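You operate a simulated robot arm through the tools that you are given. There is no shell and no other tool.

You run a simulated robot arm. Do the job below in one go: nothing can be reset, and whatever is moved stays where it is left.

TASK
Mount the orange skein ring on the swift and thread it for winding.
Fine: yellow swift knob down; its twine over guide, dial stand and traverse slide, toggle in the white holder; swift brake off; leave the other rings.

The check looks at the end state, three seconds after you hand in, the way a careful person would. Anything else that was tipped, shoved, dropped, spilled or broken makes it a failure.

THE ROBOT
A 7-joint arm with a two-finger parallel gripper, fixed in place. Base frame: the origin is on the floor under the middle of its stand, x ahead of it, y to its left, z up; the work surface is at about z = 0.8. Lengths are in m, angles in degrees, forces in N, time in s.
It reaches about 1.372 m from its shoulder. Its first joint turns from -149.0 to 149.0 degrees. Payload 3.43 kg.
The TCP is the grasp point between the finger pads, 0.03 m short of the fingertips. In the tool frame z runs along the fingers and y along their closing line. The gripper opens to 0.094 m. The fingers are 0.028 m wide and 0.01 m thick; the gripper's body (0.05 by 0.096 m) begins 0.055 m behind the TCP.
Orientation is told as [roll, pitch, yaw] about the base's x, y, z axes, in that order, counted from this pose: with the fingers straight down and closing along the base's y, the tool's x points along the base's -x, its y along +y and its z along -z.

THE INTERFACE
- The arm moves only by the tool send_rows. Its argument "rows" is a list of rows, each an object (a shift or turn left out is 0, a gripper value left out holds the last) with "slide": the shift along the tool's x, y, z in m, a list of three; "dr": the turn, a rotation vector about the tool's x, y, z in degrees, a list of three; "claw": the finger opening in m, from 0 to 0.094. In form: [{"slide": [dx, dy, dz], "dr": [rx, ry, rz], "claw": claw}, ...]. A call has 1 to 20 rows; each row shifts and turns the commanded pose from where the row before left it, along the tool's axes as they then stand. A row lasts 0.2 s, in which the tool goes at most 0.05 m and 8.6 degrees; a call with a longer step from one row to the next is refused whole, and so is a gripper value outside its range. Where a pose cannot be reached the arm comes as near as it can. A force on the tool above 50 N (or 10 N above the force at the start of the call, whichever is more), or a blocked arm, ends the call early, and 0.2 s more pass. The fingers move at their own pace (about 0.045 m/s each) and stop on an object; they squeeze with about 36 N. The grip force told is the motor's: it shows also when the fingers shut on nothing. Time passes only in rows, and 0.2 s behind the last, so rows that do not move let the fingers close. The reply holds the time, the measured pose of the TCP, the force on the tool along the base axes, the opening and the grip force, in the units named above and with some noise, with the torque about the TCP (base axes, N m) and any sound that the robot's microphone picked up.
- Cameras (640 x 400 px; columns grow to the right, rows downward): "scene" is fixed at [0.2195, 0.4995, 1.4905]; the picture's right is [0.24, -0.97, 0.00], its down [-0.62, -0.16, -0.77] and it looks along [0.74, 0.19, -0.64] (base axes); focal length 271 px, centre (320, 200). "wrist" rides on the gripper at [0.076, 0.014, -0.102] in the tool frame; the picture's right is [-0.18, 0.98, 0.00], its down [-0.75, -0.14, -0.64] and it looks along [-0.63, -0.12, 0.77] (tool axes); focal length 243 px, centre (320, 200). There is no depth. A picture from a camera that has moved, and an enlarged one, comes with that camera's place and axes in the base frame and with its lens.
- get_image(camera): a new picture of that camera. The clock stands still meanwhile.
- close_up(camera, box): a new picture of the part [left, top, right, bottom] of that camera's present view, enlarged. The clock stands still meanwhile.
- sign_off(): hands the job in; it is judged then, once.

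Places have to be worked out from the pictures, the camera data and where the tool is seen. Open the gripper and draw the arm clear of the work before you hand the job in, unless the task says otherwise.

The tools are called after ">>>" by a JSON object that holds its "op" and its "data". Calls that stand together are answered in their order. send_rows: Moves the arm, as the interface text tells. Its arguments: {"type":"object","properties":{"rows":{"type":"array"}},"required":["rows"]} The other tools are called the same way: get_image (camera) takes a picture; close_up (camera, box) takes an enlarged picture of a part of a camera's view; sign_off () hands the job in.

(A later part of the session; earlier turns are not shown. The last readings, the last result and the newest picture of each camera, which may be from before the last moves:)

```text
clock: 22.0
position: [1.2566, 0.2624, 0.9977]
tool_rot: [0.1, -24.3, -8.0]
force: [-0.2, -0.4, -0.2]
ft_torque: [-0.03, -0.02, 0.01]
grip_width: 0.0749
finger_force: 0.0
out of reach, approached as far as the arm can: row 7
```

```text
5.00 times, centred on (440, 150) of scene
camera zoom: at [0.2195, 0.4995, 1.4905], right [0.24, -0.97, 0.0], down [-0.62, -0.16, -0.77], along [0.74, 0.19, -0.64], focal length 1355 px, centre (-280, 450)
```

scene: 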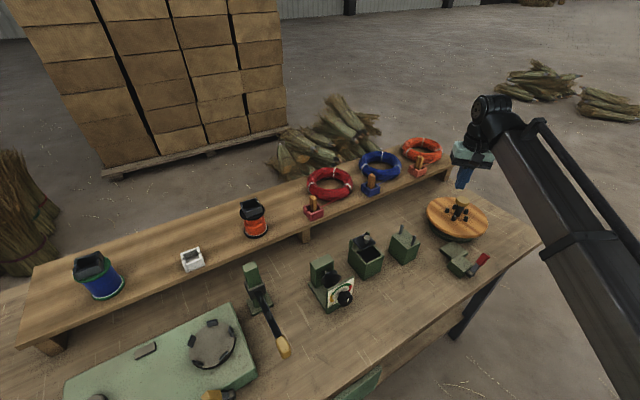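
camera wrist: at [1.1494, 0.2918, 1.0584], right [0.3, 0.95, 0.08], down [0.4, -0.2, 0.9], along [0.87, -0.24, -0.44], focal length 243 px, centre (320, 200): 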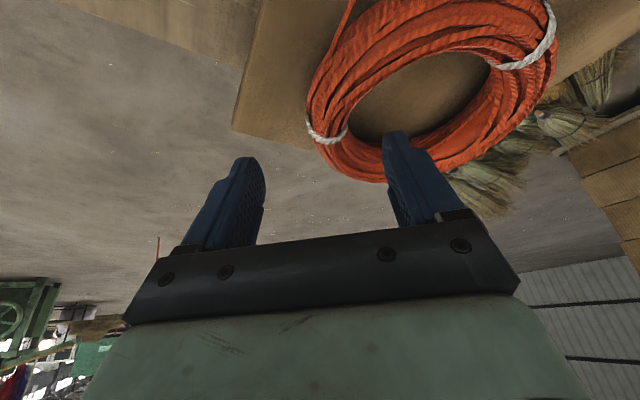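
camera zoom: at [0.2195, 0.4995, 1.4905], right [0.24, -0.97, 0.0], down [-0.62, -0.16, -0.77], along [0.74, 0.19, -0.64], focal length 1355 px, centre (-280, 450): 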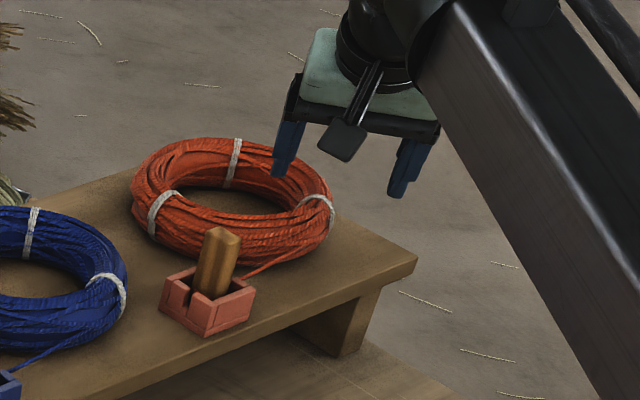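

Hovering at the reach limit with the tube between the fingers. Lowering to TCP z≈0.943 with a slight advance.

>>> {"op": "send_rows", "data": {"rows": [{"slide": [0.0052, 0.0014, 0.0178]}, {"slide": [0.0052, 0.0014, 0.0178]}, {"slide": [0.0052, 0.0014, 0.0178]}]}}

>>> {"op": "get_image", "data": {"camera": "wrist"}}

>>> {"op": "close_up", "data": {"camera": "scene", "box": [390, 120, 470, 180]}}

```text
clock: 22.8
position: [1.2637, 0.2662, 0.9416]
tool_rot: [0.1, -24.4, -8.0]
force: [0.2, -0.1, 0.5]
ft_torque: [0.01, 0.01, -0.02]
grip_width: 0.0748
finger_force: 0.1
```

```text
taken
camera wrist: at [1.1559, 0.2949, 1.0035], right [0.3, 0.95, 0.08], down [0.4, -0.2, 0.9], along [0.87, -0.24, -0.44], focal length 243 px, centre (320, 200)
```

wrist: 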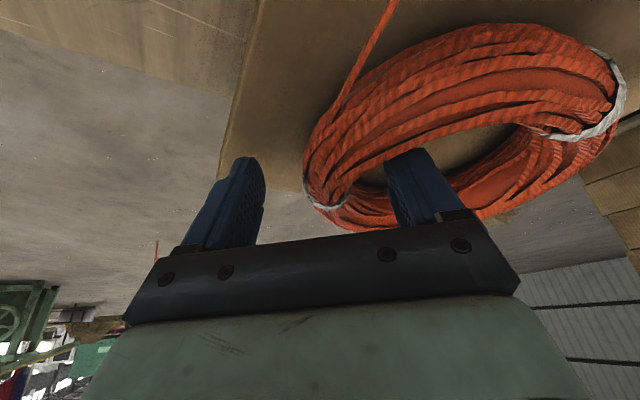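

```text
6.67 times, centred on (430, 150) of scene
camera zoom: at [0.2195, 0.4995, 1.4905], right [0.24, -0.97, 0.0], down [-0.62, -0.16, -0.77], along [0.74, 0.19, -0.64], focal length 1807 px, centre (-413, 533)
```

zoom: 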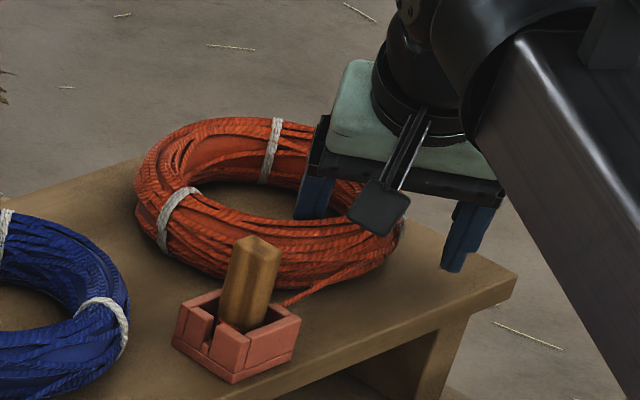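

The inner finger is inside the ring's hole and the outer one is outside. Easing down in small steps to get lower on the tube while watching the force.

>>> {"op": "send_rows", "data": {"rows": [{"slide": [0.0008, 0, 0.0018]}, {"slide": [0.0008, 0, 0.0018]}, {"slide": [0, 0, 0]}]}}

```text
clock: 23.6
position: [1.264, 0.2652, 0.9391]
tool_rot: [0.2, -24.3, -8.0]
force: [1.3, 0.0, 0.8]
ft_torque: [0.02, 0.02, 0.01]
grip_width: 0.0751
finger_force: 0.1
```

>>> {"op": "send_rows", "data": {"rows": [{"slide": [0.0008, 0, 0.0018]}, {"slide": [0.0008, 0, 0.0018]}, {"slide": [0, 0, 0]}]}}

```text
clock: 24.4
position: [1.2647, 0.2665, 0.935]
tool_rot: [0.1, -24.3, -8.0]
force: [2.0, 0.6, 3.5]
ft_torque: [0.09, 0.08, -0.08]
grip_width: 0.0756
finger_force: 0.5
```

A slight contact force (3.5 N) shows the fingertips have just met the shelf, so its top is at about z=0.902. Backing up 1.5 mm and closing on the tube.

>>> {"op": "send_rows", "data": {"rows": [{"slide": [-0.0006, 0, -0.0014]}, {"claw": 0.015}, {}, {}, {}, {}, {}]}}

>>> {"op": "get_image", "data": {"camera": "wrist"}}

>>> {"op": "close_up", "data": {"camera": "scene", "box": [390, 120, 470, 180]}}

```text
clock: 26.0
position: [1.263, 0.2652, 0.9367]
tool_rot: [0.1, -24.3, -8.0]
force: [0.3, 0.1, -0.1]
ft_torque: [-0.12, 0.08, 0.04]
grip_width: 0.0207
finger_force: 36.2
```

```text
taken
camera wrist: at [1.1563, 0.2951, 0.9974], right [0.3, 0.95, 0.08], down [0.4, -0.2, 0.89], along [0.87, -0.24, -0.44], focal length 243 px, centre (320, 200)
```

wrist: 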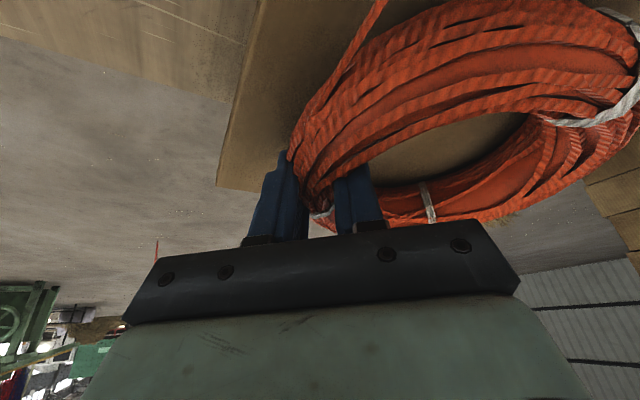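

```text
6.67 times, centred on (430, 150) of scene
camera zoom: at [0.2195, 0.4995, 1.4905], right [0.24, -0.97, 0.0], down [-0.62, -0.16, -0.77], along [0.74, 0.19, -0.64], focal length 1807 px, centre (-413, 533)
```

zoom: 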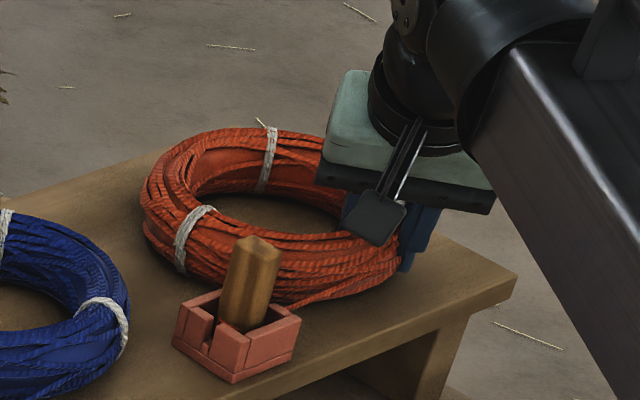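

Gripped at 20.7 mm width with full force. Lifting gently 2 cm to check the hold.

>>> {"op": "send_rows", "data": {"rows": [{"slide": [-0.002, 0, -0.0046]}, {"slide": [-0.002, 0, -0.0046]}, {"slide": [-0.002, 0, -0.0046]}, {"slide": [-0.002, 0, -0.0046]}, {}]}}

>>> {"op": "close_up", "data": {"camera": "scene", "box": [390, 120, 470, 180]}}

>>> {"op": "get_image", "data": {"camera": "wrist"}}

```text
clock: 27.2
position: [1.261, 0.2653, 0.9571]
tool_rot: [0.1, -24.2, -7.9]
force: [0.7, -1.2, -2.4]
ft_torque: [-0.1, 0.03, 0.0]
grip_width: 0.0207
finger_force: 36.1
```

```text
6.67 times, centred on (430, 150) of scene
camera zoom: at [0.2195, 0.4995, 1.4905], right [0.24, -0.97, 0.0], down [-0.62, -0.16, -0.77], along [0.74, 0.19, -0.64], focal length 1807 px, centre (-413, 533)
```

zoom: 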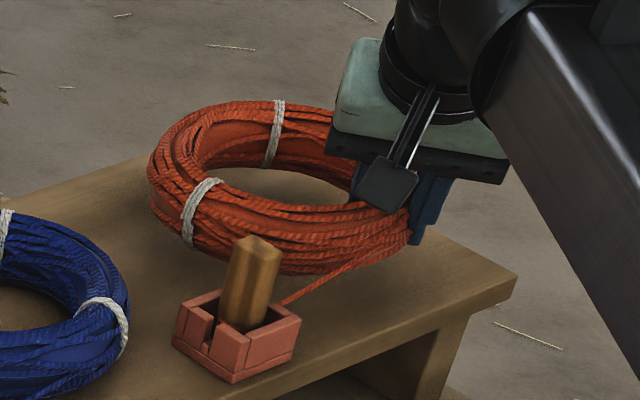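

```text
taken
camera wrist: at [1.1541, 0.2949, 1.0177], right [0.3, 0.95, 0.08], down [0.4, -0.2, 0.89], along [0.87, -0.24, -0.44], focal length 243 px, centre (320, 200)
```

wrist: 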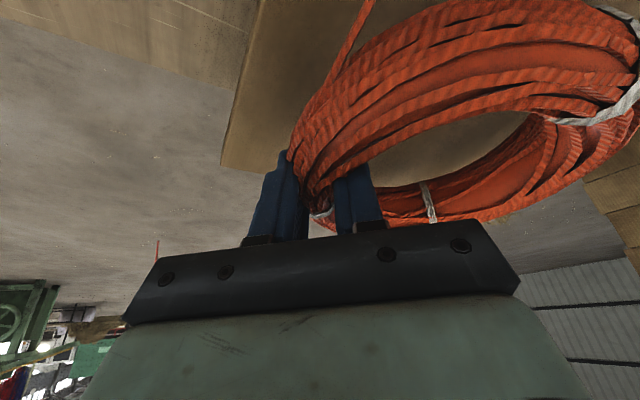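

The ring hangs level and firmly held (≈2.4 N). Now raising it and moving it clear of the toggle, with a level −12° yaw so the inner finger will fall between the pegs.

>>> {"op": "send_rows", "data": {"rows": [{"slide": [-0.0021, -0.0133, -0.0163]}, {"slide": [-0.0021, -0.0133, -0.0163]}, {"slide": [-0.0021, -0.0133, -0.0163]}, {"slide": [-0.0021, -0.0133, -0.0163]}, {"dr": [1.63, 0, 3.65]}, {"dr": [1.63, 0, 3.65]}, {"dr": [1.63, 0, 3.65]}, {}]}}

>>> {"op": "get_image", "data": {"camera": "scene"}}

>>> {"op": "get_image", "data": {"camera": "wrist"}}

```text
clock: 29.0
position: [1.2379, 0.2135, 1.0192]
tool_rot: [0.1, -24.1, -20.0]
force: [-0.8, 0.2, -1.0]
ft_torque: [-0.02, 0.04, -0.02]
grip_width: 0.0207
finger_force: 35.4
```

```text
taken
```

scene: 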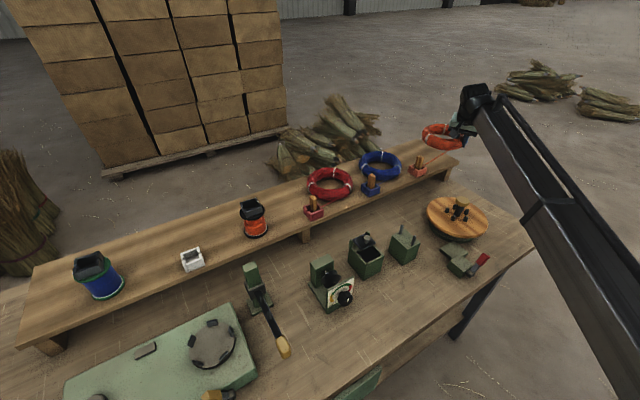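

```text
taken
camera wrist: at [1.1393, 0.2673, 1.0807], right [0.49, 0.87, 0.08], down [0.35, -0.28, 0.89], along [0.8, -0.42, -0.44], focal length 243 px, centre (320, 200)
```

wrist: 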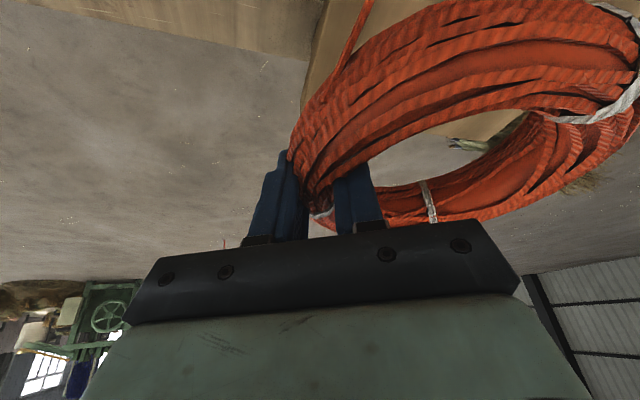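

Ring is level and clear. Zooming to pin down the ring centre relative to the tool before crossing to the swift.

>>> {"op": "close_up", "data": {"camera": "scene", "box": [410, 110, 490, 170]}}

>>> {"op": "send_rows", "data": {"rows": [{"slide": [0.0271, -0.0188, -0.0121]}, {"slide": [0.0271, -0.0188, -0.0121]}, {"slide": [0.0271, -0.0188, -0.0121]}, {"slide": [0.0271, -0.0188, -0.0121]}, {"slide": [0.0271, -0.0188, -0.0121]}, {"slide": [0.0271, -0.0188, -0.0121]}, {"slide": [0.0271, -0.0188, -0.0121]}, {"slide": [0.0271, -0.0188, -0.0121]}, {}]}}

>>> {"op": "get_image", "data": {"camera": "wrist"}}

>>> {"op": "close_up", "data": {"camera": "scene", "box": [400, 130, 520, 240]}}

```text
6.67 times, centred on (450, 140) of scene
camera zoom: at [0.2195, 0.4995, 1.4905], right [0.24, -0.97, 0.0], down [-0.62, -0.16, -0.77], along [0.74, 0.19, -0.64], focal length 1807 px, centre (-547, 600)
```

zoom: 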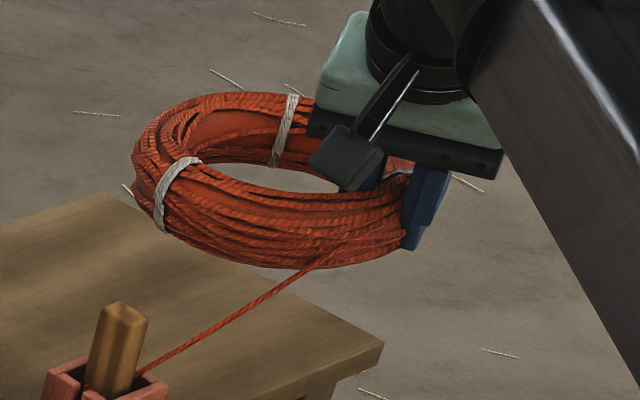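

```text
clock: 31.0
position: [0.9644, 0.1543, 1.0177]
tool_rot: [0.1, -24.1, -20.0]
force: [-0.4, 0.3, -1.3]
ft_torque: [-0.08, 0.09, -0.01]
grip_width: 0.0205
finger_force: 36.2
```

```text
taken
camera wrist: at [0.8647, 0.2057, 1.0797], right [0.49, 0.87, 0.08], down [0.35, -0.28, 0.89], along [0.8, -0.41, -0.44], focal length 243 px, centre (320, 200)
```

wrist: 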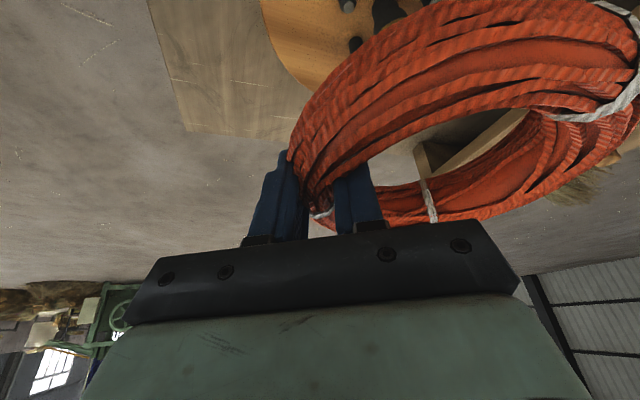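

```text
3.64 times, centred on (460, 185) of scene
camera zoom: at [0.2195, 0.4995, 1.4905], right [0.24, -0.97, 0.0], down [-0.62, -0.16, -0.77], along [0.74, 0.19, -0.64], focal length 986 px, centre (-189, 254)
```

zoom: 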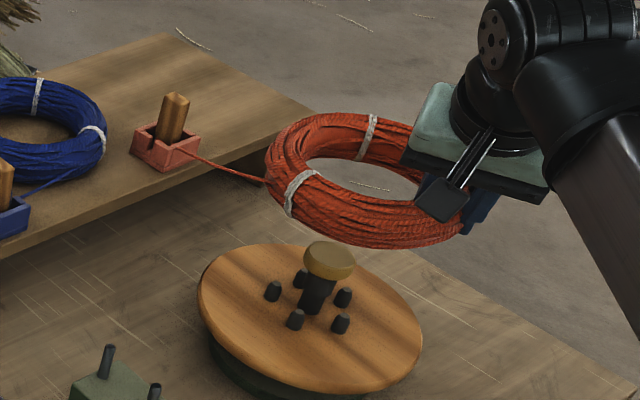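

Both from scene and wrist geometry the ring centre sits within a few mm of the swift axis. Lowering to just around knob-top level, then checking.

>>> {"op": "send_rows", "data": {"rows": [{"slide": [0.0079, 0, 0.0157]}, {"slide": [0.0079, 0, 0.0157]}, {"slide": [0.0079, 0, 0.0157]}, {"slide": [0.0079, 0, 0.0157]}, {}]}}

>>> {"op": "get_image", "data": {"camera": "wrist"}}

>>> {"op": "close_up", "data": {"camera": "scene", "box": [420, 170, 510, 240]}}

```text
clock: 32.2
position: [0.9612, 0.1555, 0.9477]
tool_rot: [0.1, -24.1, -20.0]
force: [0.1, 0.2, -1.5]
ft_torque: [-0.11, 0.05, 0.0]
grip_width: 0.0205
finger_force: 35.7
```

```text
taken
camera wrist: at [0.8612, 0.2078, 1.0093], right [0.49, 0.87, 0.08], down [0.35, -0.28, 0.89], along [0.8, -0.41, -0.44], focal length 243 px, centre (320, 200)
```

wrist: 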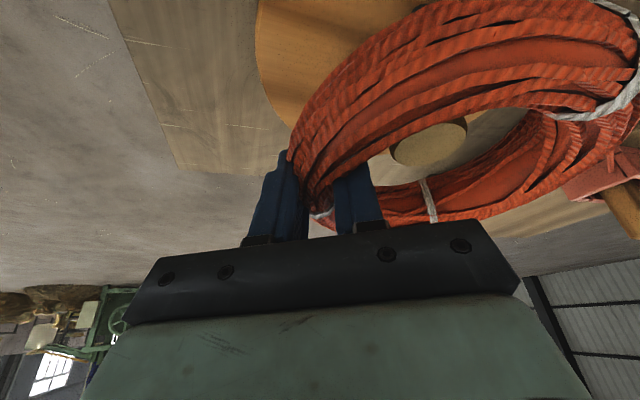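

```text
5.71 times, centred on (465, 205) of scene
camera zoom: at [0.2195, 0.4995, 1.4905], right [0.24, -0.97, 0.0], down [-0.62, -0.16, -0.77], along [0.74, 0.19, -0.64], focal length 1549 px, centre (-509, 171)
```

zoom: 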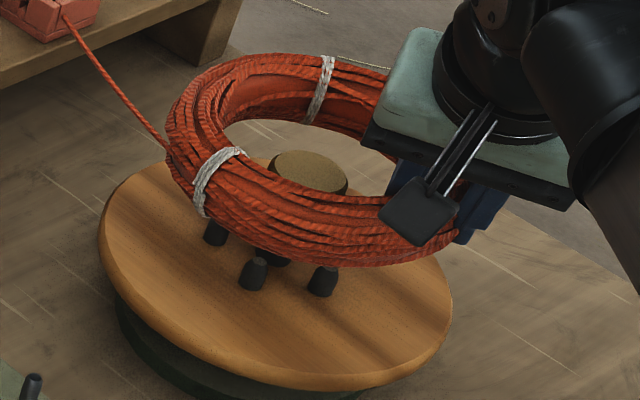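

The knob shows centred in the ring's hole in both views. Lowering on to the disc.

>>> {"op": "send_rows", "data": {"rows": [{"slide": [0.005, 0, 0.0112]}, {"slide": [0.005, 0, 0.0112]}, {"slide": [0.005, 0, 0.0112]}, {"slide": [0.003, 0, 0.0067]}, {}]}}

>>> {"op": "get_image", "data": {"camera": "wrist"}}

>>> {"op": "close_up", "data": {"camera": "scene", "box": [420, 170, 510, 240]}}

```text
clock: 33.4
position: [0.9604, 0.1567, 0.9047]
tool_rot: [0.1, -24.3, -20.0]
force: [0.9, -1.0, -1.6]
ft_torque: [-0.06, 0.06, -0.01]
grip_width: 0.0204
finger_force: 36.0
```

```text
taken
camera wrist: at [0.8616, 0.2079, 0.9651], right [0.49, 0.87, 0.08], down [0.35, -0.28, 0.89], along [0.8, -0.41, -0.44], focal length 243 px, centre (320, 200)
```

wrist: 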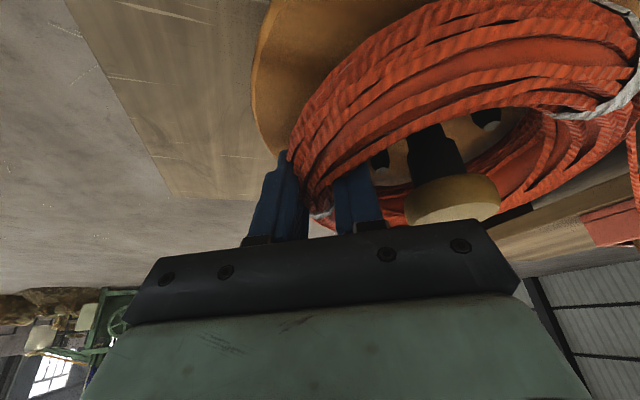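

```text
5.71 times, centred on (465, 205) of scene
camera zoom: at [0.2195, 0.4995, 1.4905], right [0.24, -0.97, 0.0], down [-0.62, -0.16, -0.77], along [0.74, 0.19, -0.64], focal length 1549 px, centre (-509, 171)
```

zoom: 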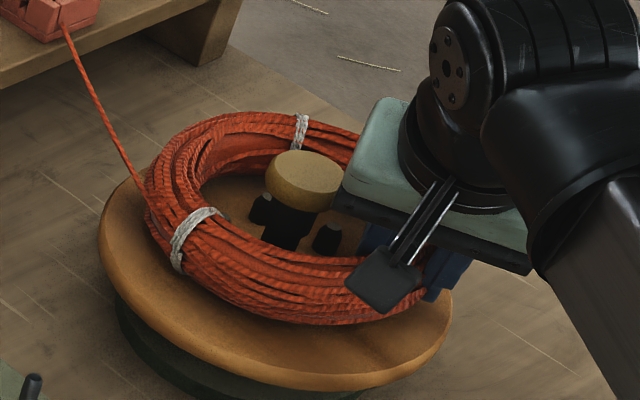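

Ring surrounds knob and pegs. Last few millimetres down to the disc.

>>> {"op": "send_rows", "data": {"rows": [{"slide": [0.0012, 0, 0.0027]}, {"slide": [0.0012, 0, 0.0027]}, {}]}}

```text
clock: 34.2
position: [0.9608, 0.156, 0.8981]
tool_rot: [0.0, -24.2, -20.0]
force: [-1.4, -0.8, 0.8]
ft_torque: [0.02, -0.15, -0.02]
grip_width: 0.0204
finger_force: 36.0
```

The load transferred (force z from −1.6 to +0.8 N), so the ring rests on the disc. Opening the fingers just enough.

>>> {"op": "send_rows", "data": {"rows": [{"claw": 0.036}, {}, {}]}}

>>> {"op": "get_image", "data": {"camera": "wrist"}}

>>> {"op": "close_up", "data": {"camera": "scene", "box": [420, 170, 510, 240]}}

```text
clock: 35.0
position: [0.9609, 0.1564, 0.898]
tool_rot: [0.1, -24.2, -20.0]
force: [1.0, -0.1, -0.3]
ft_torque: [0.01, -0.01, 0.03]
grip_width: 0.036
finger_force: 0.1
```

```text
taken
camera wrist: at [0.8616, 0.2079, 0.9596], right [0.49, 0.87, 0.08], down [0.35, -0.28, 0.89], along [0.8, -0.41, -0.44], focal length 243 px, centre (320, 200)
```

wrist: 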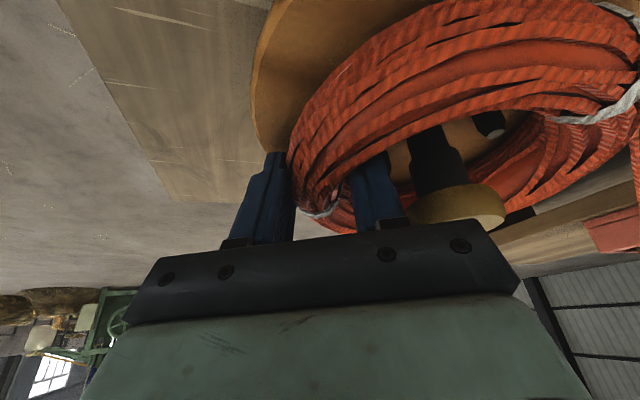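

```text
5.71 times, centred on (465, 205) of scene
camera zoom: at [0.2195, 0.4995, 1.4905], right [0.24, -0.97, 0.0], down [-0.62, -0.16, -0.77], along [0.74, 0.19, -0.64], focal length 1549 px, centre (-509, 171)
```

zoom: 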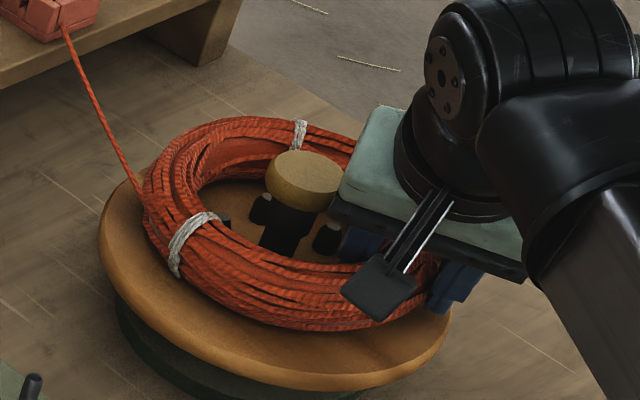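

Released with the ring staying put. Lifting straight up out of the ring.

>>> {"op": "send_rows", "data": {"rows": [{"slide": [-0.0041, 0, -0.0091]}, {"slide": [-0.0081, 0, -0.0183]}, {"slide": [-0.0122, 0, -0.0274]}, {"slide": [-0.0163, 0, -0.0365]}, {"slide": [-0.0163, 0, -0.0365]}, {}]}}

>>> {"op": "get_image", "data": {"camera": "wrist"}}

>>> {"op": "close_up", "data": {"camera": "scene", "box": [420, 170, 510, 240]}}

```text
clock: 36.4
position: [0.9602, 0.155, 1.0372]
tool_rot: [0.1, -24.2, -20.0]
force: [-0.4, -1.1, 0.8]
ft_torque: [0.0, 0.0, -0.01]
grip_width: 0.036
finger_force: 0.1
```

```text
taken
camera wrist: at [0.8609, 0.2073, 1.1001], right [0.49, 0.87, 0.08], down [0.35, -0.28, 0.89], along [0.8, -0.41, -0.44], focal length 243 px, centre (320, 200)
```

wrist: 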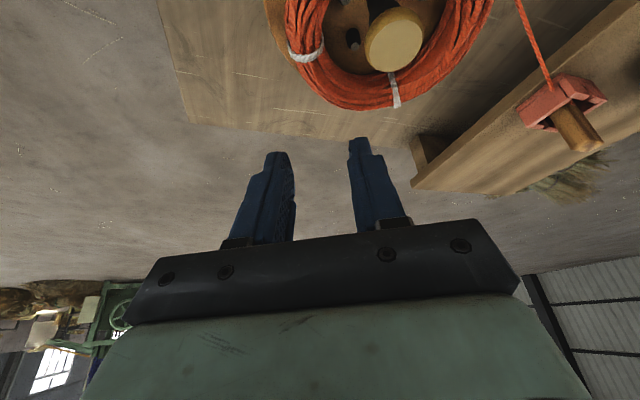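

```text
5.71 times, centred on (465, 205) of scene
camera zoom: at [0.2195, 0.4995, 1.4905], right [0.24, -0.97, 0.0], down [-0.62, -0.16, -0.77], along [0.74, 0.19, -0.64], focal length 1549 px, centre (-509, 171)
```

zoom: 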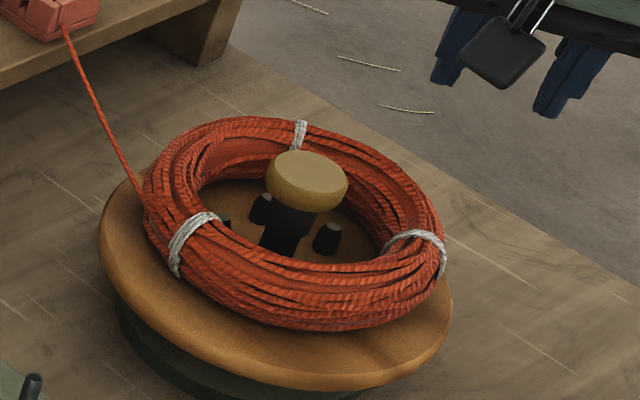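

Ring sits well around pegs and knob. Straightening the tool, closing the fingers and moving above the knob.

>>> {"op": "send_rows", "data": {"rows": [{"dr": [0, 8, 0], "claw": 0.0}, {"dr": [0, 8, 0]}, {"dr": [0, 8, 0]}, {"slide": [0.02, 0.03, -0.02]}, {"slide": [0.02, 0.0, -0.02]}, {}]}}

>>> {"op": "get_image", "data": {"camera": "wrist"}}

```text
clock: 37.8
position: [0.9326, 0.1989, 1.0768]
tool_rot: [0.0, -0.2, -20.0]
force: [0.0, 0.5, -0.1]
ft_torque: [0.01, 0.02, 0.03]
grip_width: 0.0001
finger_force: 33.1
```

```text
taken
camera wrist: at [0.8663, 0.2378, 1.1798], right [0.51, 0.86, 0.0], down [0.66, -0.39, 0.64], along [0.55, -0.33, -0.77], focal length 243 px, centre (320, 200)
```

wrist: 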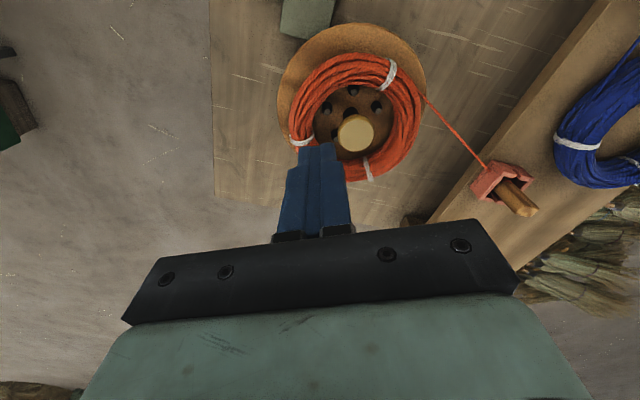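

Knob triangulates to (0.991, 0.211), top ≈0.915. Moving the closed fingertips directly over it, then down to just above.

>>> {"op": "send_rows", "data": {"rows": [{"slide": [-0.0254, 0.0157, 0]}, {"slide": [-0.0254, 0.0157, 0]}, {"slide": [0, 0, 0.04]}, {"slide": [0, 0, 0.04]}, {"slide": [0, 0, 0.04]}, {}]}}

>>> {"op": "close_up", "data": {"camera": "scene", "box": [420, 150, 510, 240]}}

>>> {"op": "get_image", "data": {"camera": "wrist"}}

```text
clock: 39.2
position: [0.9919, 0.2117, 0.9575]
tool_rot: [0.2, -0.3, -20.0]
force: [0.1, -0.5, 1.6]
ft_torque: [0.01, 0.04, -0.02]
grip_width: 0.0
finger_force: 32.5
```

```text
4.44 times, centred on (465, 195) of scene
camera zoom: at [0.2195, 0.4995, 1.4905], right [0.24, -0.97, 0.0], down [-0.62, -0.16, -0.77], along [0.74, 0.19, -0.64], focal length 1205 px, centre (-324, 222)
```

zoom: 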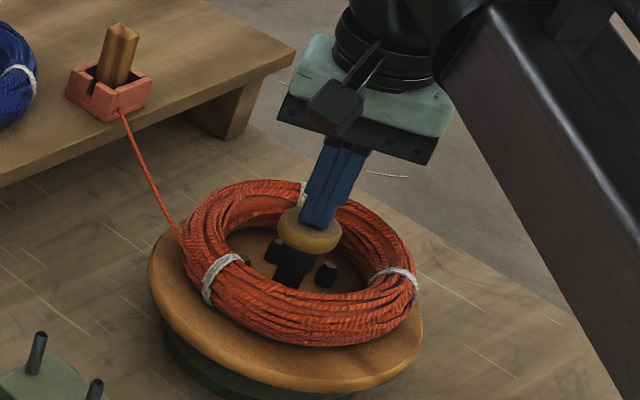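

```text
taken
camera wrist: at [0.925, 0.2506, 1.0588], right [0.51, 0.86, 0.0], down [0.66, -0.39, 0.64], along [0.56, -0.33, -0.77], focal length 243 px, centre (320, 200)
```

wrist: 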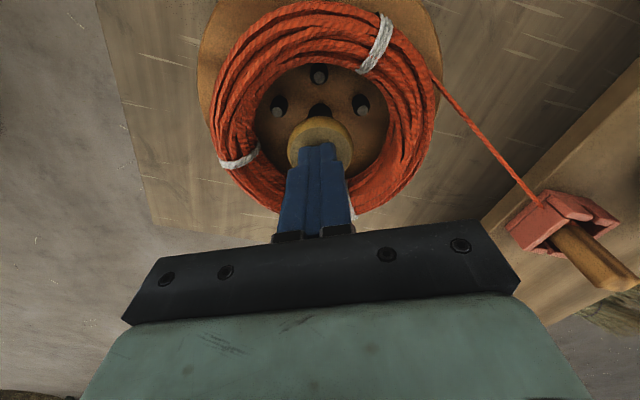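

Aligned over the knob's top. Pressing down gently in 2 mm steps.

>>> {"op": "send_rows", "data": {"rows": [{"slide": [0, 0, 0.003]}, {"slide": [0, 0, 0.003]}, {"slide": [0, 0, 0.003]}, {"slide": [0, 0, 0.003]}, {}]}}

```text
clock: 40.4
position: [0.9925, 0.2111, 0.9461]
tool_rot: [0.1, -0.3, -20.0]
force: [-0.1, 0.2, 0.0]
ft_torque: [-0.03, 0.01, -0.02]
grip_width: 0.0001
finger_force: 32.5
```

>>> {"op": "send_rows", "data": {"rows": [{"slide": [0, 0, 0.002]}, {"slide": [0, 0, 0.002]}, {"slide": [0, 0, 0.002]}, {}]}}

```text
clock: 41.4
position: [0.9924, 0.211, 0.9394]
tool_rot: [0.1, -0.1, -20.0]
force: [-0.3, -0.4, 0.7]
ft_torque: [-0.02, -0.01, 0.0]
grip_width: 0.0
finger_force: 33.4
```

>>> {"op": "close_up", "data": {"camera": "scene", "box": [420, 150, 510, 240]}}

>>> {"op": "send_rows", "data": {"rows": [{"slide": [0, 0, 0.002]}, {"slide": [0, 0, 0.002]}, {}]}}

>>> {"op": "close_up", "data": {"camera": "scene", "box": [420, 150, 510, 240]}}

```text
4.44 times, centred on (465, 195) of scene
camera zoom: at [0.2195, 0.4995, 1.4905], right [0.24, -0.97, 0.0], down [-0.62, -0.16, -0.77], along [0.74, 0.19, -0.64], focal length 1205 px, centre (-324, 222)
```

zoom: 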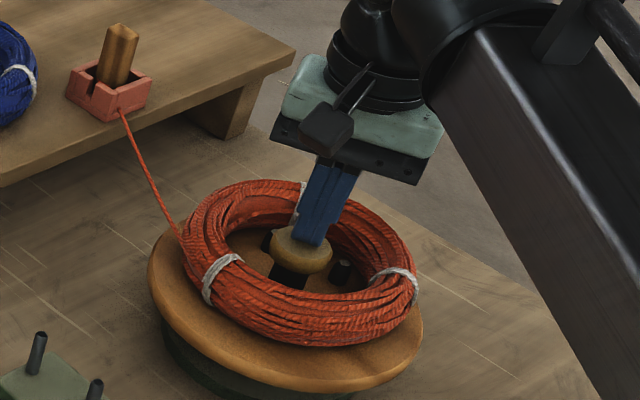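

```text
clock: 42.2
position: [0.993, 0.2105, 0.9358]
tool_rot: [0.2, -0.2, -19.9]
force: [0.5, 1.1, 12.8]
ft_torque: [0.05, 0.09, -0.03]
grip_width: 0.0
finger_force: 32.4
```

```text
4.44 times, centred on (465, 195) of scene
camera zoom: at [0.2195, 0.4995, 1.4905], right [0.24, -0.97, 0.0], down [-0.62, -0.16, -0.77], along [0.74, 0.19, -0.64], focal length 1205 px, centre (-324, 222)
```

zoom: 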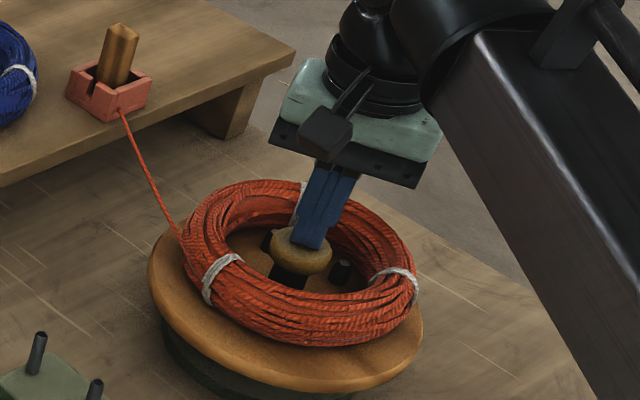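

The knob moved down and the pegs spread outward; the last 4 mm met 13 N. Pressing a little further to find the end stop.

>>> {"op": "send_rows", "data": {"rows": [{"slide": [0, 0, 0.001]}, {"slide": [0, 0, 0.001]}, {}]}}

>>> {"op": "close_up", "data": {"camera": "scene", "box": [440, 180, 490, 220]}}

>>> {"op": "close_up", "data": {"camera": "wrist", "box": [180, 0, 460, 230]}}

```text
clock: 43.0
position: [0.9917, 0.2103, 0.9369]
tool_rot: [0.2, -0.4, -20.0]
force: [5.2, 3.4, 31.4]
ft_torque: [0.16, 0.04, -0.02]
grip_width: 0.0
finger_force: 33.0
```

```text
10.00 times, centred on (465, 200) of scene
camera zoom: at [0.2195, 0.4995, 1.4905], right [0.24, -0.97, 0.0], down [-0.62, -0.16, -0.77], along [0.74, 0.19, -0.64], focal length 2710 px, centre (-1130, 200)
```

zoom: 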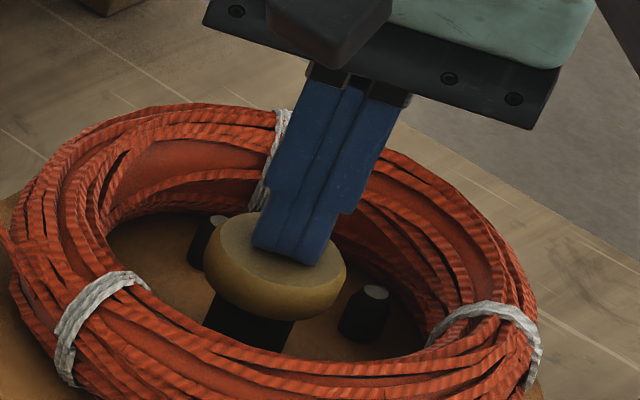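

```text
1.74 times, centred on (320, 115) of wrist
camera zoom: at [0.9255, 0.2499, 1.0372], right [0.51, 0.86, 0.0], down [0.66, -0.39, 0.65], along [0.56, -0.33, -0.76], focal length 422 px, centre (320, 348)
```

zoom: 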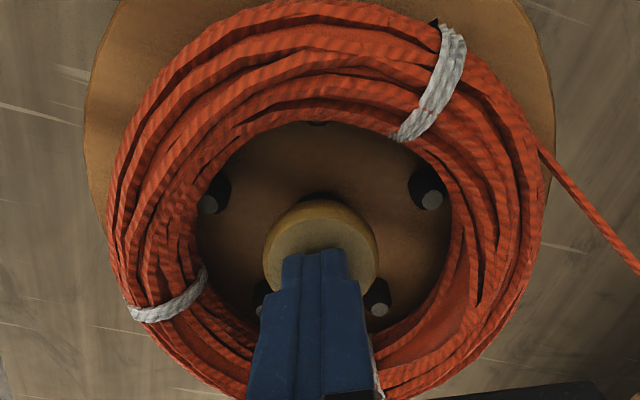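

Rigid stop reached (31 N with no further travel) and the pegs are now spread out to the ring's inner wall. Lifting off to confirm the knob stays down.

>>> {"op": "send_rows", "data": {"rows": [{"slide": [0, 0, -0.01]}, {"slide": [0, 0, -0.03]}, {"slide": [0, 0, -0.04]}, {"slide": [0.03, 0, -0.04]}, {"slide": [0.04, 0, -0.02]}, {}]}}

>>> {"op": "close_up", "data": {"camera": "scene", "box": [440, 180, 490, 220]}}

>>> {"op": "get_image", "data": {"camera": "wrist"}}

```text
clock: 44.4
position: [0.9249, 0.2346, 1.0736]
tool_rot: [0.1, -0.1, -20.1]
force: [1.1, -0.1, -0.6]
ft_torque: [-0.02, 0.02, 0.04]
grip_width: 0.0
finger_force: 33.5
```

```text
10.00 times, centred on (465, 200) of scene
camera zoom: at [0.2195, 0.4995, 1.4905], right [0.24, -0.97, 0.0], down [-0.62, -0.16, -0.77], along [0.74, 0.19, -0.64], focal length 2710 px, centre (-1130, 200)
```

zoom: 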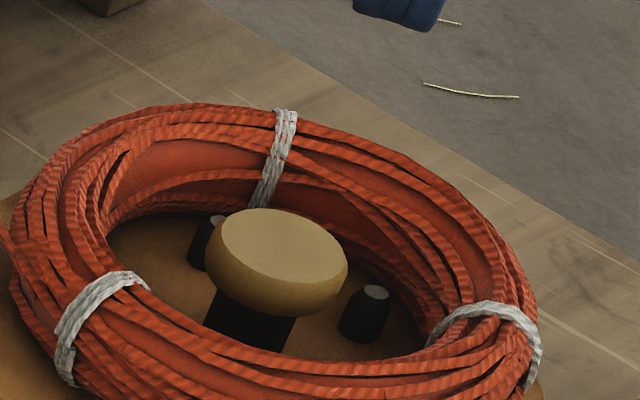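

```text
taken
camera wrist: at [0.8591, 0.274, 1.1751], right [0.51, 0.86, 0.0], down [0.66, -0.39, 0.64], along [0.55, -0.33, -0.77], focal length 243 px, centre (320, 200)
```

wrist: 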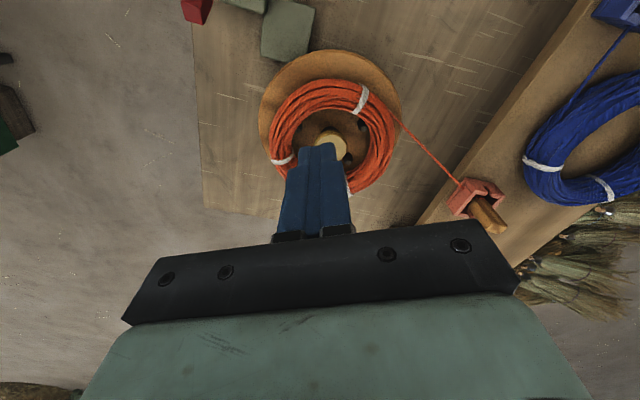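

The knob stayed down and the ring is held by the spread pegs. Next is the brake: I'll yaw to align with the bench (−44°) and position above the lever for a good look.

>>> {"op": "send_rows", "data": {"rows": [{"slide": [0.017, -0.0301, 0.0]}, {"slide": [0.017, -0.0301, 0.0]}, {"slide": [0.017, -0.0301, 0.0]}, {"slide": [0.017, -0.0301, 0.0]}, {"dr": [0, 0, 8]}, {"dr": [0, 0, 8]}, {"dr": [0, 0, 8]}, {}]}}

>>> {"op": "get_image", "data": {"camera": "wrist"}}

>>> {"op": "close_up", "data": {"camera": "scene", "box": [430, 220, 510, 290]}}

```text
clock: 46.2
position: [0.8215, 0.145, 1.0745]
tool_rot: [0.1, -0.1, -44.1]
force: [0.3, 0.5, 0.0]
ft_torque: [0.0, -0.04, 0.01]
grip_width: 0.0
finger_force: 32.8
```

```text
taken
camera wrist: at [0.7766, 0.2077, 1.1749], right [0.82, 0.58, 0.0], down [0.44, -0.63, 0.64], along [0.37, -0.52, -0.77], focal length 243 px, centre (320, 200)
```

wrist: 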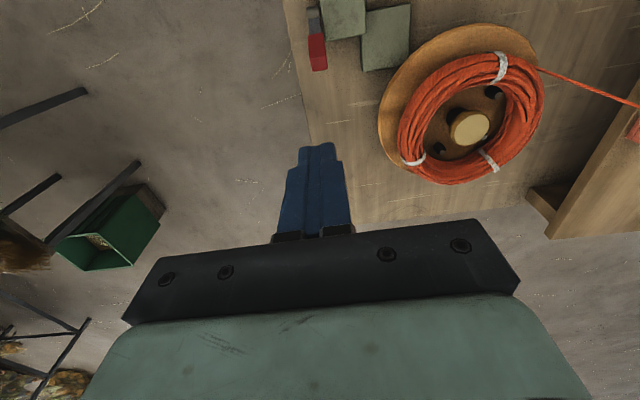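

```text
5.71 times, centred on (470, 255) of scene
camera zoom: at [0.2195, 0.4995, 1.4905], right [0.24, -0.97, 0.0], down [-0.62, -0.16, -0.77], along [0.74, 0.19, -0.64], focal length 1549 px, centre (-537, -114)
```

zoom: 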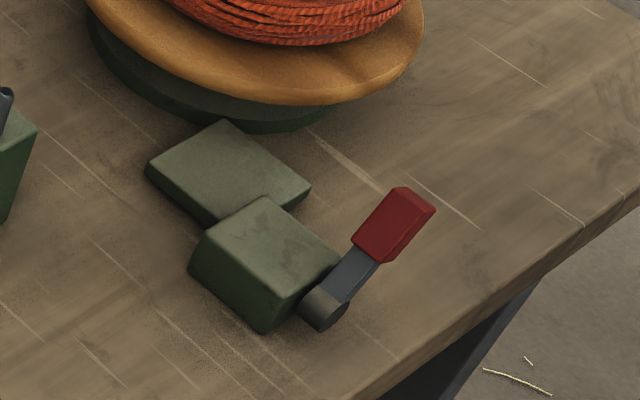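

Lever is at the top edge of view; shifting back along the bench by 8 cm to see it properly.

>>> {"op": "send_rows", "data": {"rows": [{"slide": [0.04, 0, 0]}, {"slide": [0.04, 0, 0]}, {}]}}

>>> {"op": "get_image", "data": {"camera": "wrist"}}

>>> {"op": "close_up", "data": {"camera": "wrist", "box": [260, 30, 440, 150]}}

```text
clock: 47.0
position: [0.7624, 0.1987, 1.0732]
tool_rot: [0.0, -0.1, -44.0]
force: [0.6, -0.1, -0.6]
ft_torque: [0.04, -0.01, -0.01]
grip_width: 0.0
finger_force: 32.7
```

```text
taken
camera wrist: at [0.7184, 0.2627, 1.175], right [0.82, 0.58, 0.0], down [0.44, -0.63, 0.64], along [0.37, -0.52, -0.77], focal length 243 px, centre (320, 200)
```

wrist: 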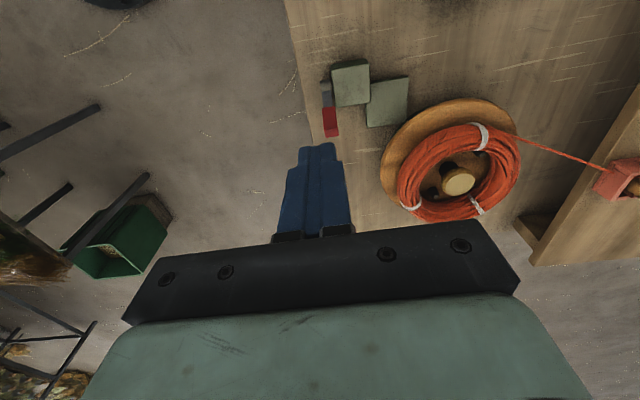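

```text
3.33 times, centred on (350, 90) of wrist
camera zoom: at [0.7184, 0.2627, 1.175], right [0.82, 0.58, 0.0], down [0.44, -0.63, 0.64], along [0.37, -0.52, -0.77], focal length 809 px, centre (220, 567)
```

zoom: 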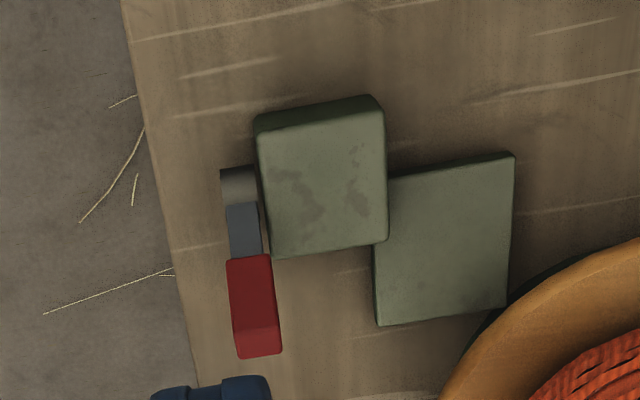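

Lever plane is clear now: handle spans ≈18 mm just in front of the block, and its end is ≈42 mm towards the swift side of the pivot. I'll put the closed fingertips on the outer side of the handle end and then push back over the top.

>>> {"op": "send_rows", "data": {"rows": [{"slide": [-0.0357, -0.0003, 0]}, {"slide": [-0.0357, -0.0003, 0]}, {"slide": [-0.0357, -0.0003, 0]}, {"slide": [0, 0, 0.045]}, {"slide": [0, 0, 0.045]}, {"slide": [0, 0, 0.045]}, {"slide": [0, 0, 0.045]}, {}]}}

>>> {"op": "close_up", "data": {"camera": "scene", "box": [430, 220, 510, 290]}}

>>> {"op": "get_image", "data": {"camera": "wrist"}}

```text
clock: 48.8
position: [0.8398, 0.1252, 0.8924]
tool_rot: [0.3, 0.0, -43.9]
force: [0.6, -0.6, -0.4]
ft_torque: [0.02, -0.03, 0.01]
grip_width: 0.0
finger_force: 33.0
```

```text
5.71 times, centred on (470, 255) of scene
camera zoom: at [0.2195, 0.4995, 1.4905], right [0.24, -0.97, 0.0], down [-0.62, -0.16, -0.77], along [0.74, 0.19, -0.64], focal length 1549 px, centre (-537, -114)
```

zoom: 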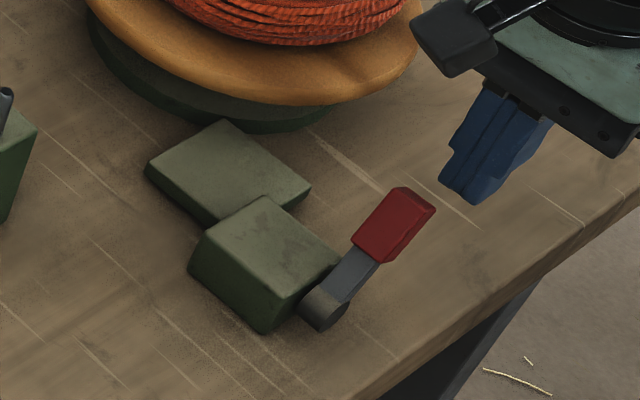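

```text
taken
camera wrist: at [0.7958, 0.1882, 0.9947], right [0.81, 0.58, 0.0], down [0.44, -0.63, 0.64], along [0.37, -0.52, -0.77], focal length 243 px, centre (320, 200)
```

wrist: 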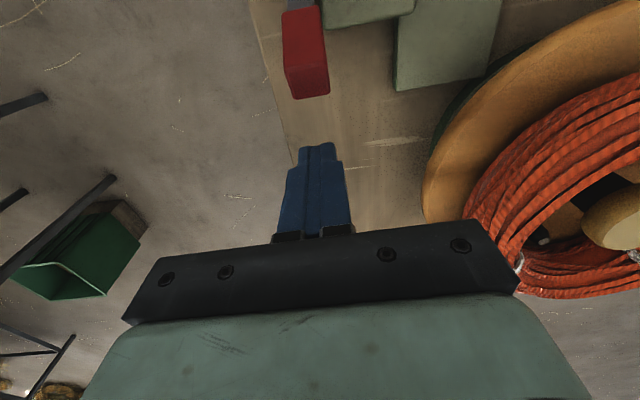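

Fingertips are beyond the handle end, in its plane. Lowering to tip height ≈0.838 and starting the push in small steps.

>>> {"op": "send_rows", "data": {"rows": [{"slide": [0, 0, 0.012]}, {"slide": [0, 0, 0.012]}, {"slide": [0.008, 0, 0]}, {"slide": [0.008, 0, 0]}, {"slide": [0.006, 0, 0]}, {}]}}

>>> {"op": "close_up", "data": {"camera": "scene", "box": [430, 220, 510, 290]}}

```text
clock: 50.2
position: [0.8248, 0.1412, 0.8698]
tool_rot: [0.1, -0.1, -44.0]
force: [-0.5, 0.4, 0.9]
ft_torque: [0.02, 0.01, -0.02]
grip_width: 0.0003
finger_force: 32.9
```

```text
5.71 times, centred on (470, 255) of scene
camera zoom: at [0.2195, 0.4995, 1.4905], right [0.24, -0.97, 0.0], down [-0.62, -0.16, -0.77], along [0.74, 0.19, -0.64], focal length 1549 px, centre (-537, -114)
```

zoom: 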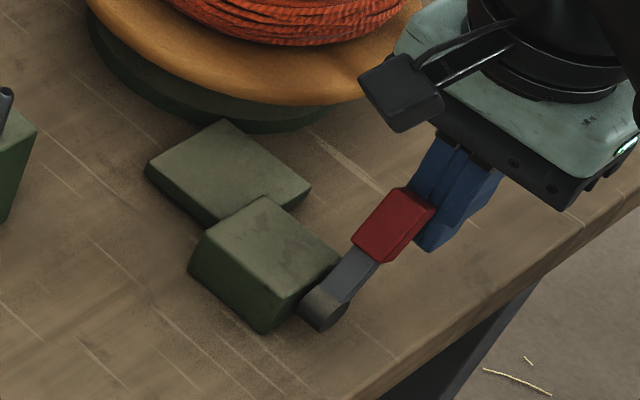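

Just short of contact. Continuing to push towards the pivot in small steps.

>>> {"op": "send_rows", "data": {"rows": [{"slide": [0.006, 0, 0]}, {"slide": [0.006, 0, 0]}, {"slide": [0.006, 0, 0]}, {}]}}

>>> {"op": "close_up", "data": {"camera": "scene", "box": [430, 220, 510, 290]}}

```text
clock: 51.2
position: [0.8118, 0.1525, 0.8693]
tool_rot: [0.2, -0.1, -44.0]
force: [0.7, -0.8, 0.6]
ft_torque: [0.03, 0.03, -0.03]
grip_width: 0.0
finger_force: 33.2
```

```text
5.71 times, centred on (470, 255) of scene
camera zoom: at [0.2195, 0.4995, 1.4905], right [0.24, -0.97, 0.0], down [-0.62, -0.16, -0.77], along [0.74, 0.19, -0.64], focal length 1549 px, centre (-537, -114)
```

zoom: 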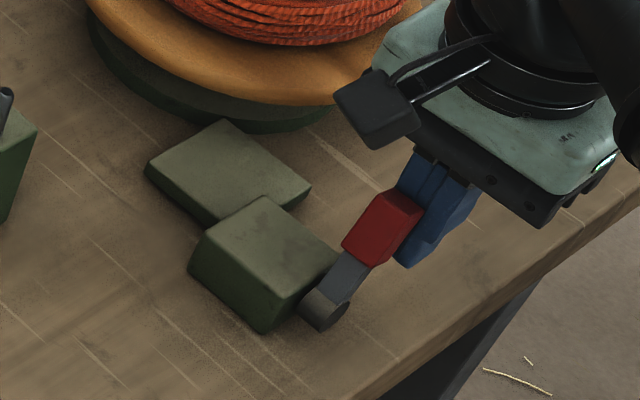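

The lever is swinging easily with negligible force. Continuing over the top.

>>> {"op": "send_rows", "data": {"rows": [{"slide": [0.006, 0, 0]}, {"slide": [0.006, 0, 0]}, {"slide": [0.006, 0, 0]}, {"slide": [0.006, 0, 0]}, {"slide": [0.006, 0, 0]}, {}]}}

>>> {"op": "close_up", "data": {"camera": "scene", "box": [430, 220, 510, 290]}}

```text
clock: 52.6
position: [0.7896, 0.1741, 0.8699]
tool_rot: [0.2, -0.1, -44.0]
force: [-0.5, -0.2, 1.0]
ft_torque: [-0.02, -0.02, 0.01]
grip_width: 0.0
finger_force: 33.0
```

```text
5.71 times, centred on (470, 255) of scene
camera zoom: at [0.2195, 0.4995, 1.4905], right [0.24, -0.97, 0.0], down [-0.62, -0.16, -0.77], along [0.74, 0.19, -0.64], focal length 1549 px, centre (-537, -114)
```

zoom: 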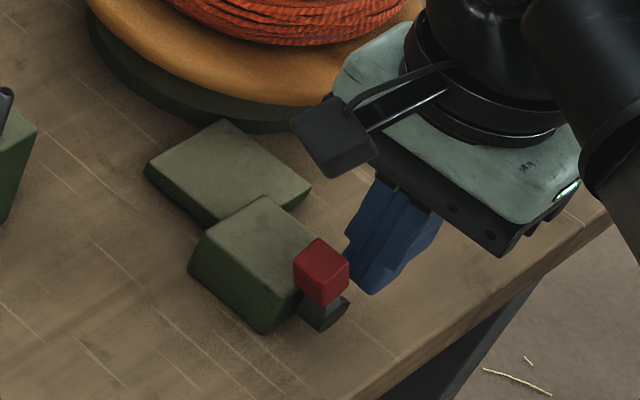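

The lever has passed the vertical. Pushing the rest of the way.

>>> {"op": "send_rows", "data": {"rows": [{"slide": [0.005, 0, 0]}, {"slide": [0.005, 0, 0]}, {"slide": [0.005, 0, 0]}, {}]}}

>>> {"op": "close_up", "data": {"camera": "scene", "box": [430, 220, 510, 290]}}

```text
clock: 53.6
position: [0.7805, 0.183, 0.8683]
tool_rot: [0.2, -0.1, -44.1]
force: [9.9, -8.9, 0.0]
ft_torque: [-0.06, -0.12, 0.0]
grip_width: 0.0001
finger_force: 33.3
```

```text
5.71 times, centred on (470, 255) of scene
camera zoom: at [0.2195, 0.4995, 1.4905], right [0.24, -0.97, 0.0], down [-0.62, -0.16, -0.77], along [0.74, 0.19, -0.64], focal length 1549 px, centre (-537, -114)
```

zoom: 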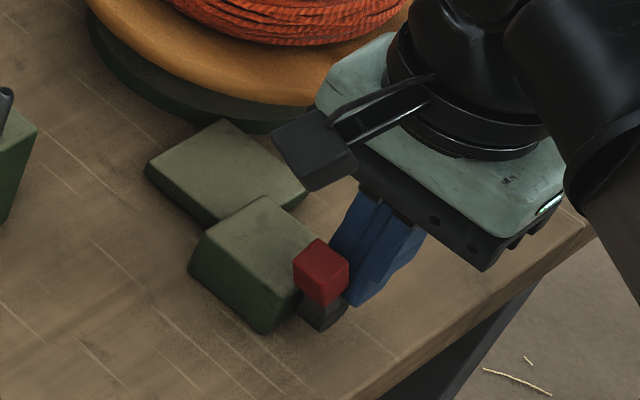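

Lever sits at its opposite stop (13 N with no more movement), so it's fully thrown. Backing off and rising, then I'll look over the result.

>>> {"op": "send_rows", "data": {"rows": [{"slide": [-0.015, 0, 0]}, {"slide": [-0.015, 0, 0]}, {"slide": [0, 0, -0.04]}, {"slide": [0, 0, -0.045]}, {"slide": [0, 0, -0.045]}, {"slide": [0, 0, -0.045]}, {}]}}

>>> {"op": "close_up", "data": {"camera": "scene", "box": [430, 220, 510, 290]}}

>>> {"op": "get_image", "data": {"camera": "wrist"}}

```text
clock: 55.2
position: [0.7996, 0.1633, 1.0447]
tool_rot: [0.2, -0.1, -44.0]
force: [-0.3, 0.0, 0.5]
ft_torque: [-0.03, -0.01, 0.02]
grip_width: 0.0001
finger_force: 32.4
```

```text
5.71 times, centred on (470, 255) of scene
camera zoom: at [0.2195, 0.4995, 1.4905], right [0.24, -0.97, 0.0], down [-0.62, -0.16, -0.77], along [0.74, 0.19, -0.64], focal length 1549 px, centre (-537, -114)
```

zoom: 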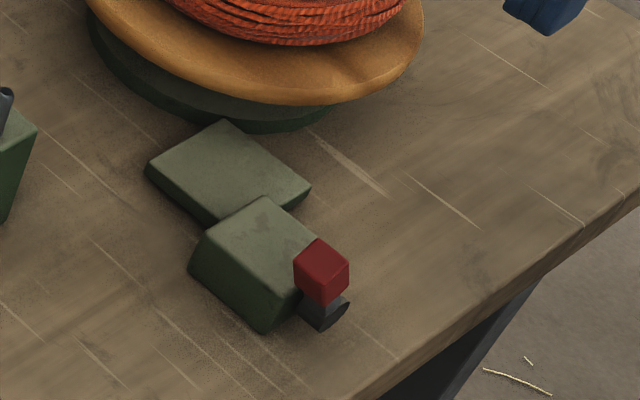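

```text
taken
camera wrist: at [0.7562, 0.2265, 1.1457], right [0.81, 0.58, 0.0], down [0.44, -0.63, 0.64], along [0.37, -0.52, -0.77], focal length 243 px, centre (320, 200)
```

wrist: 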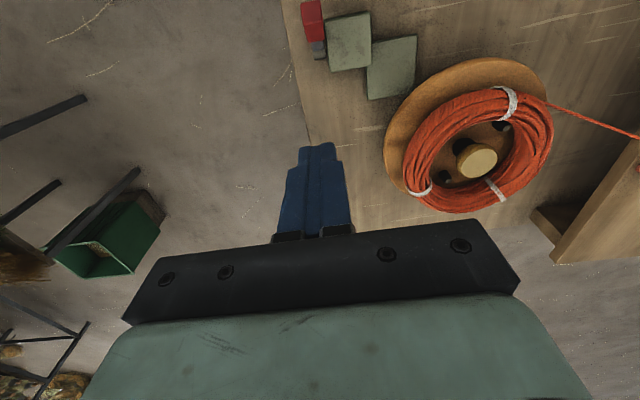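

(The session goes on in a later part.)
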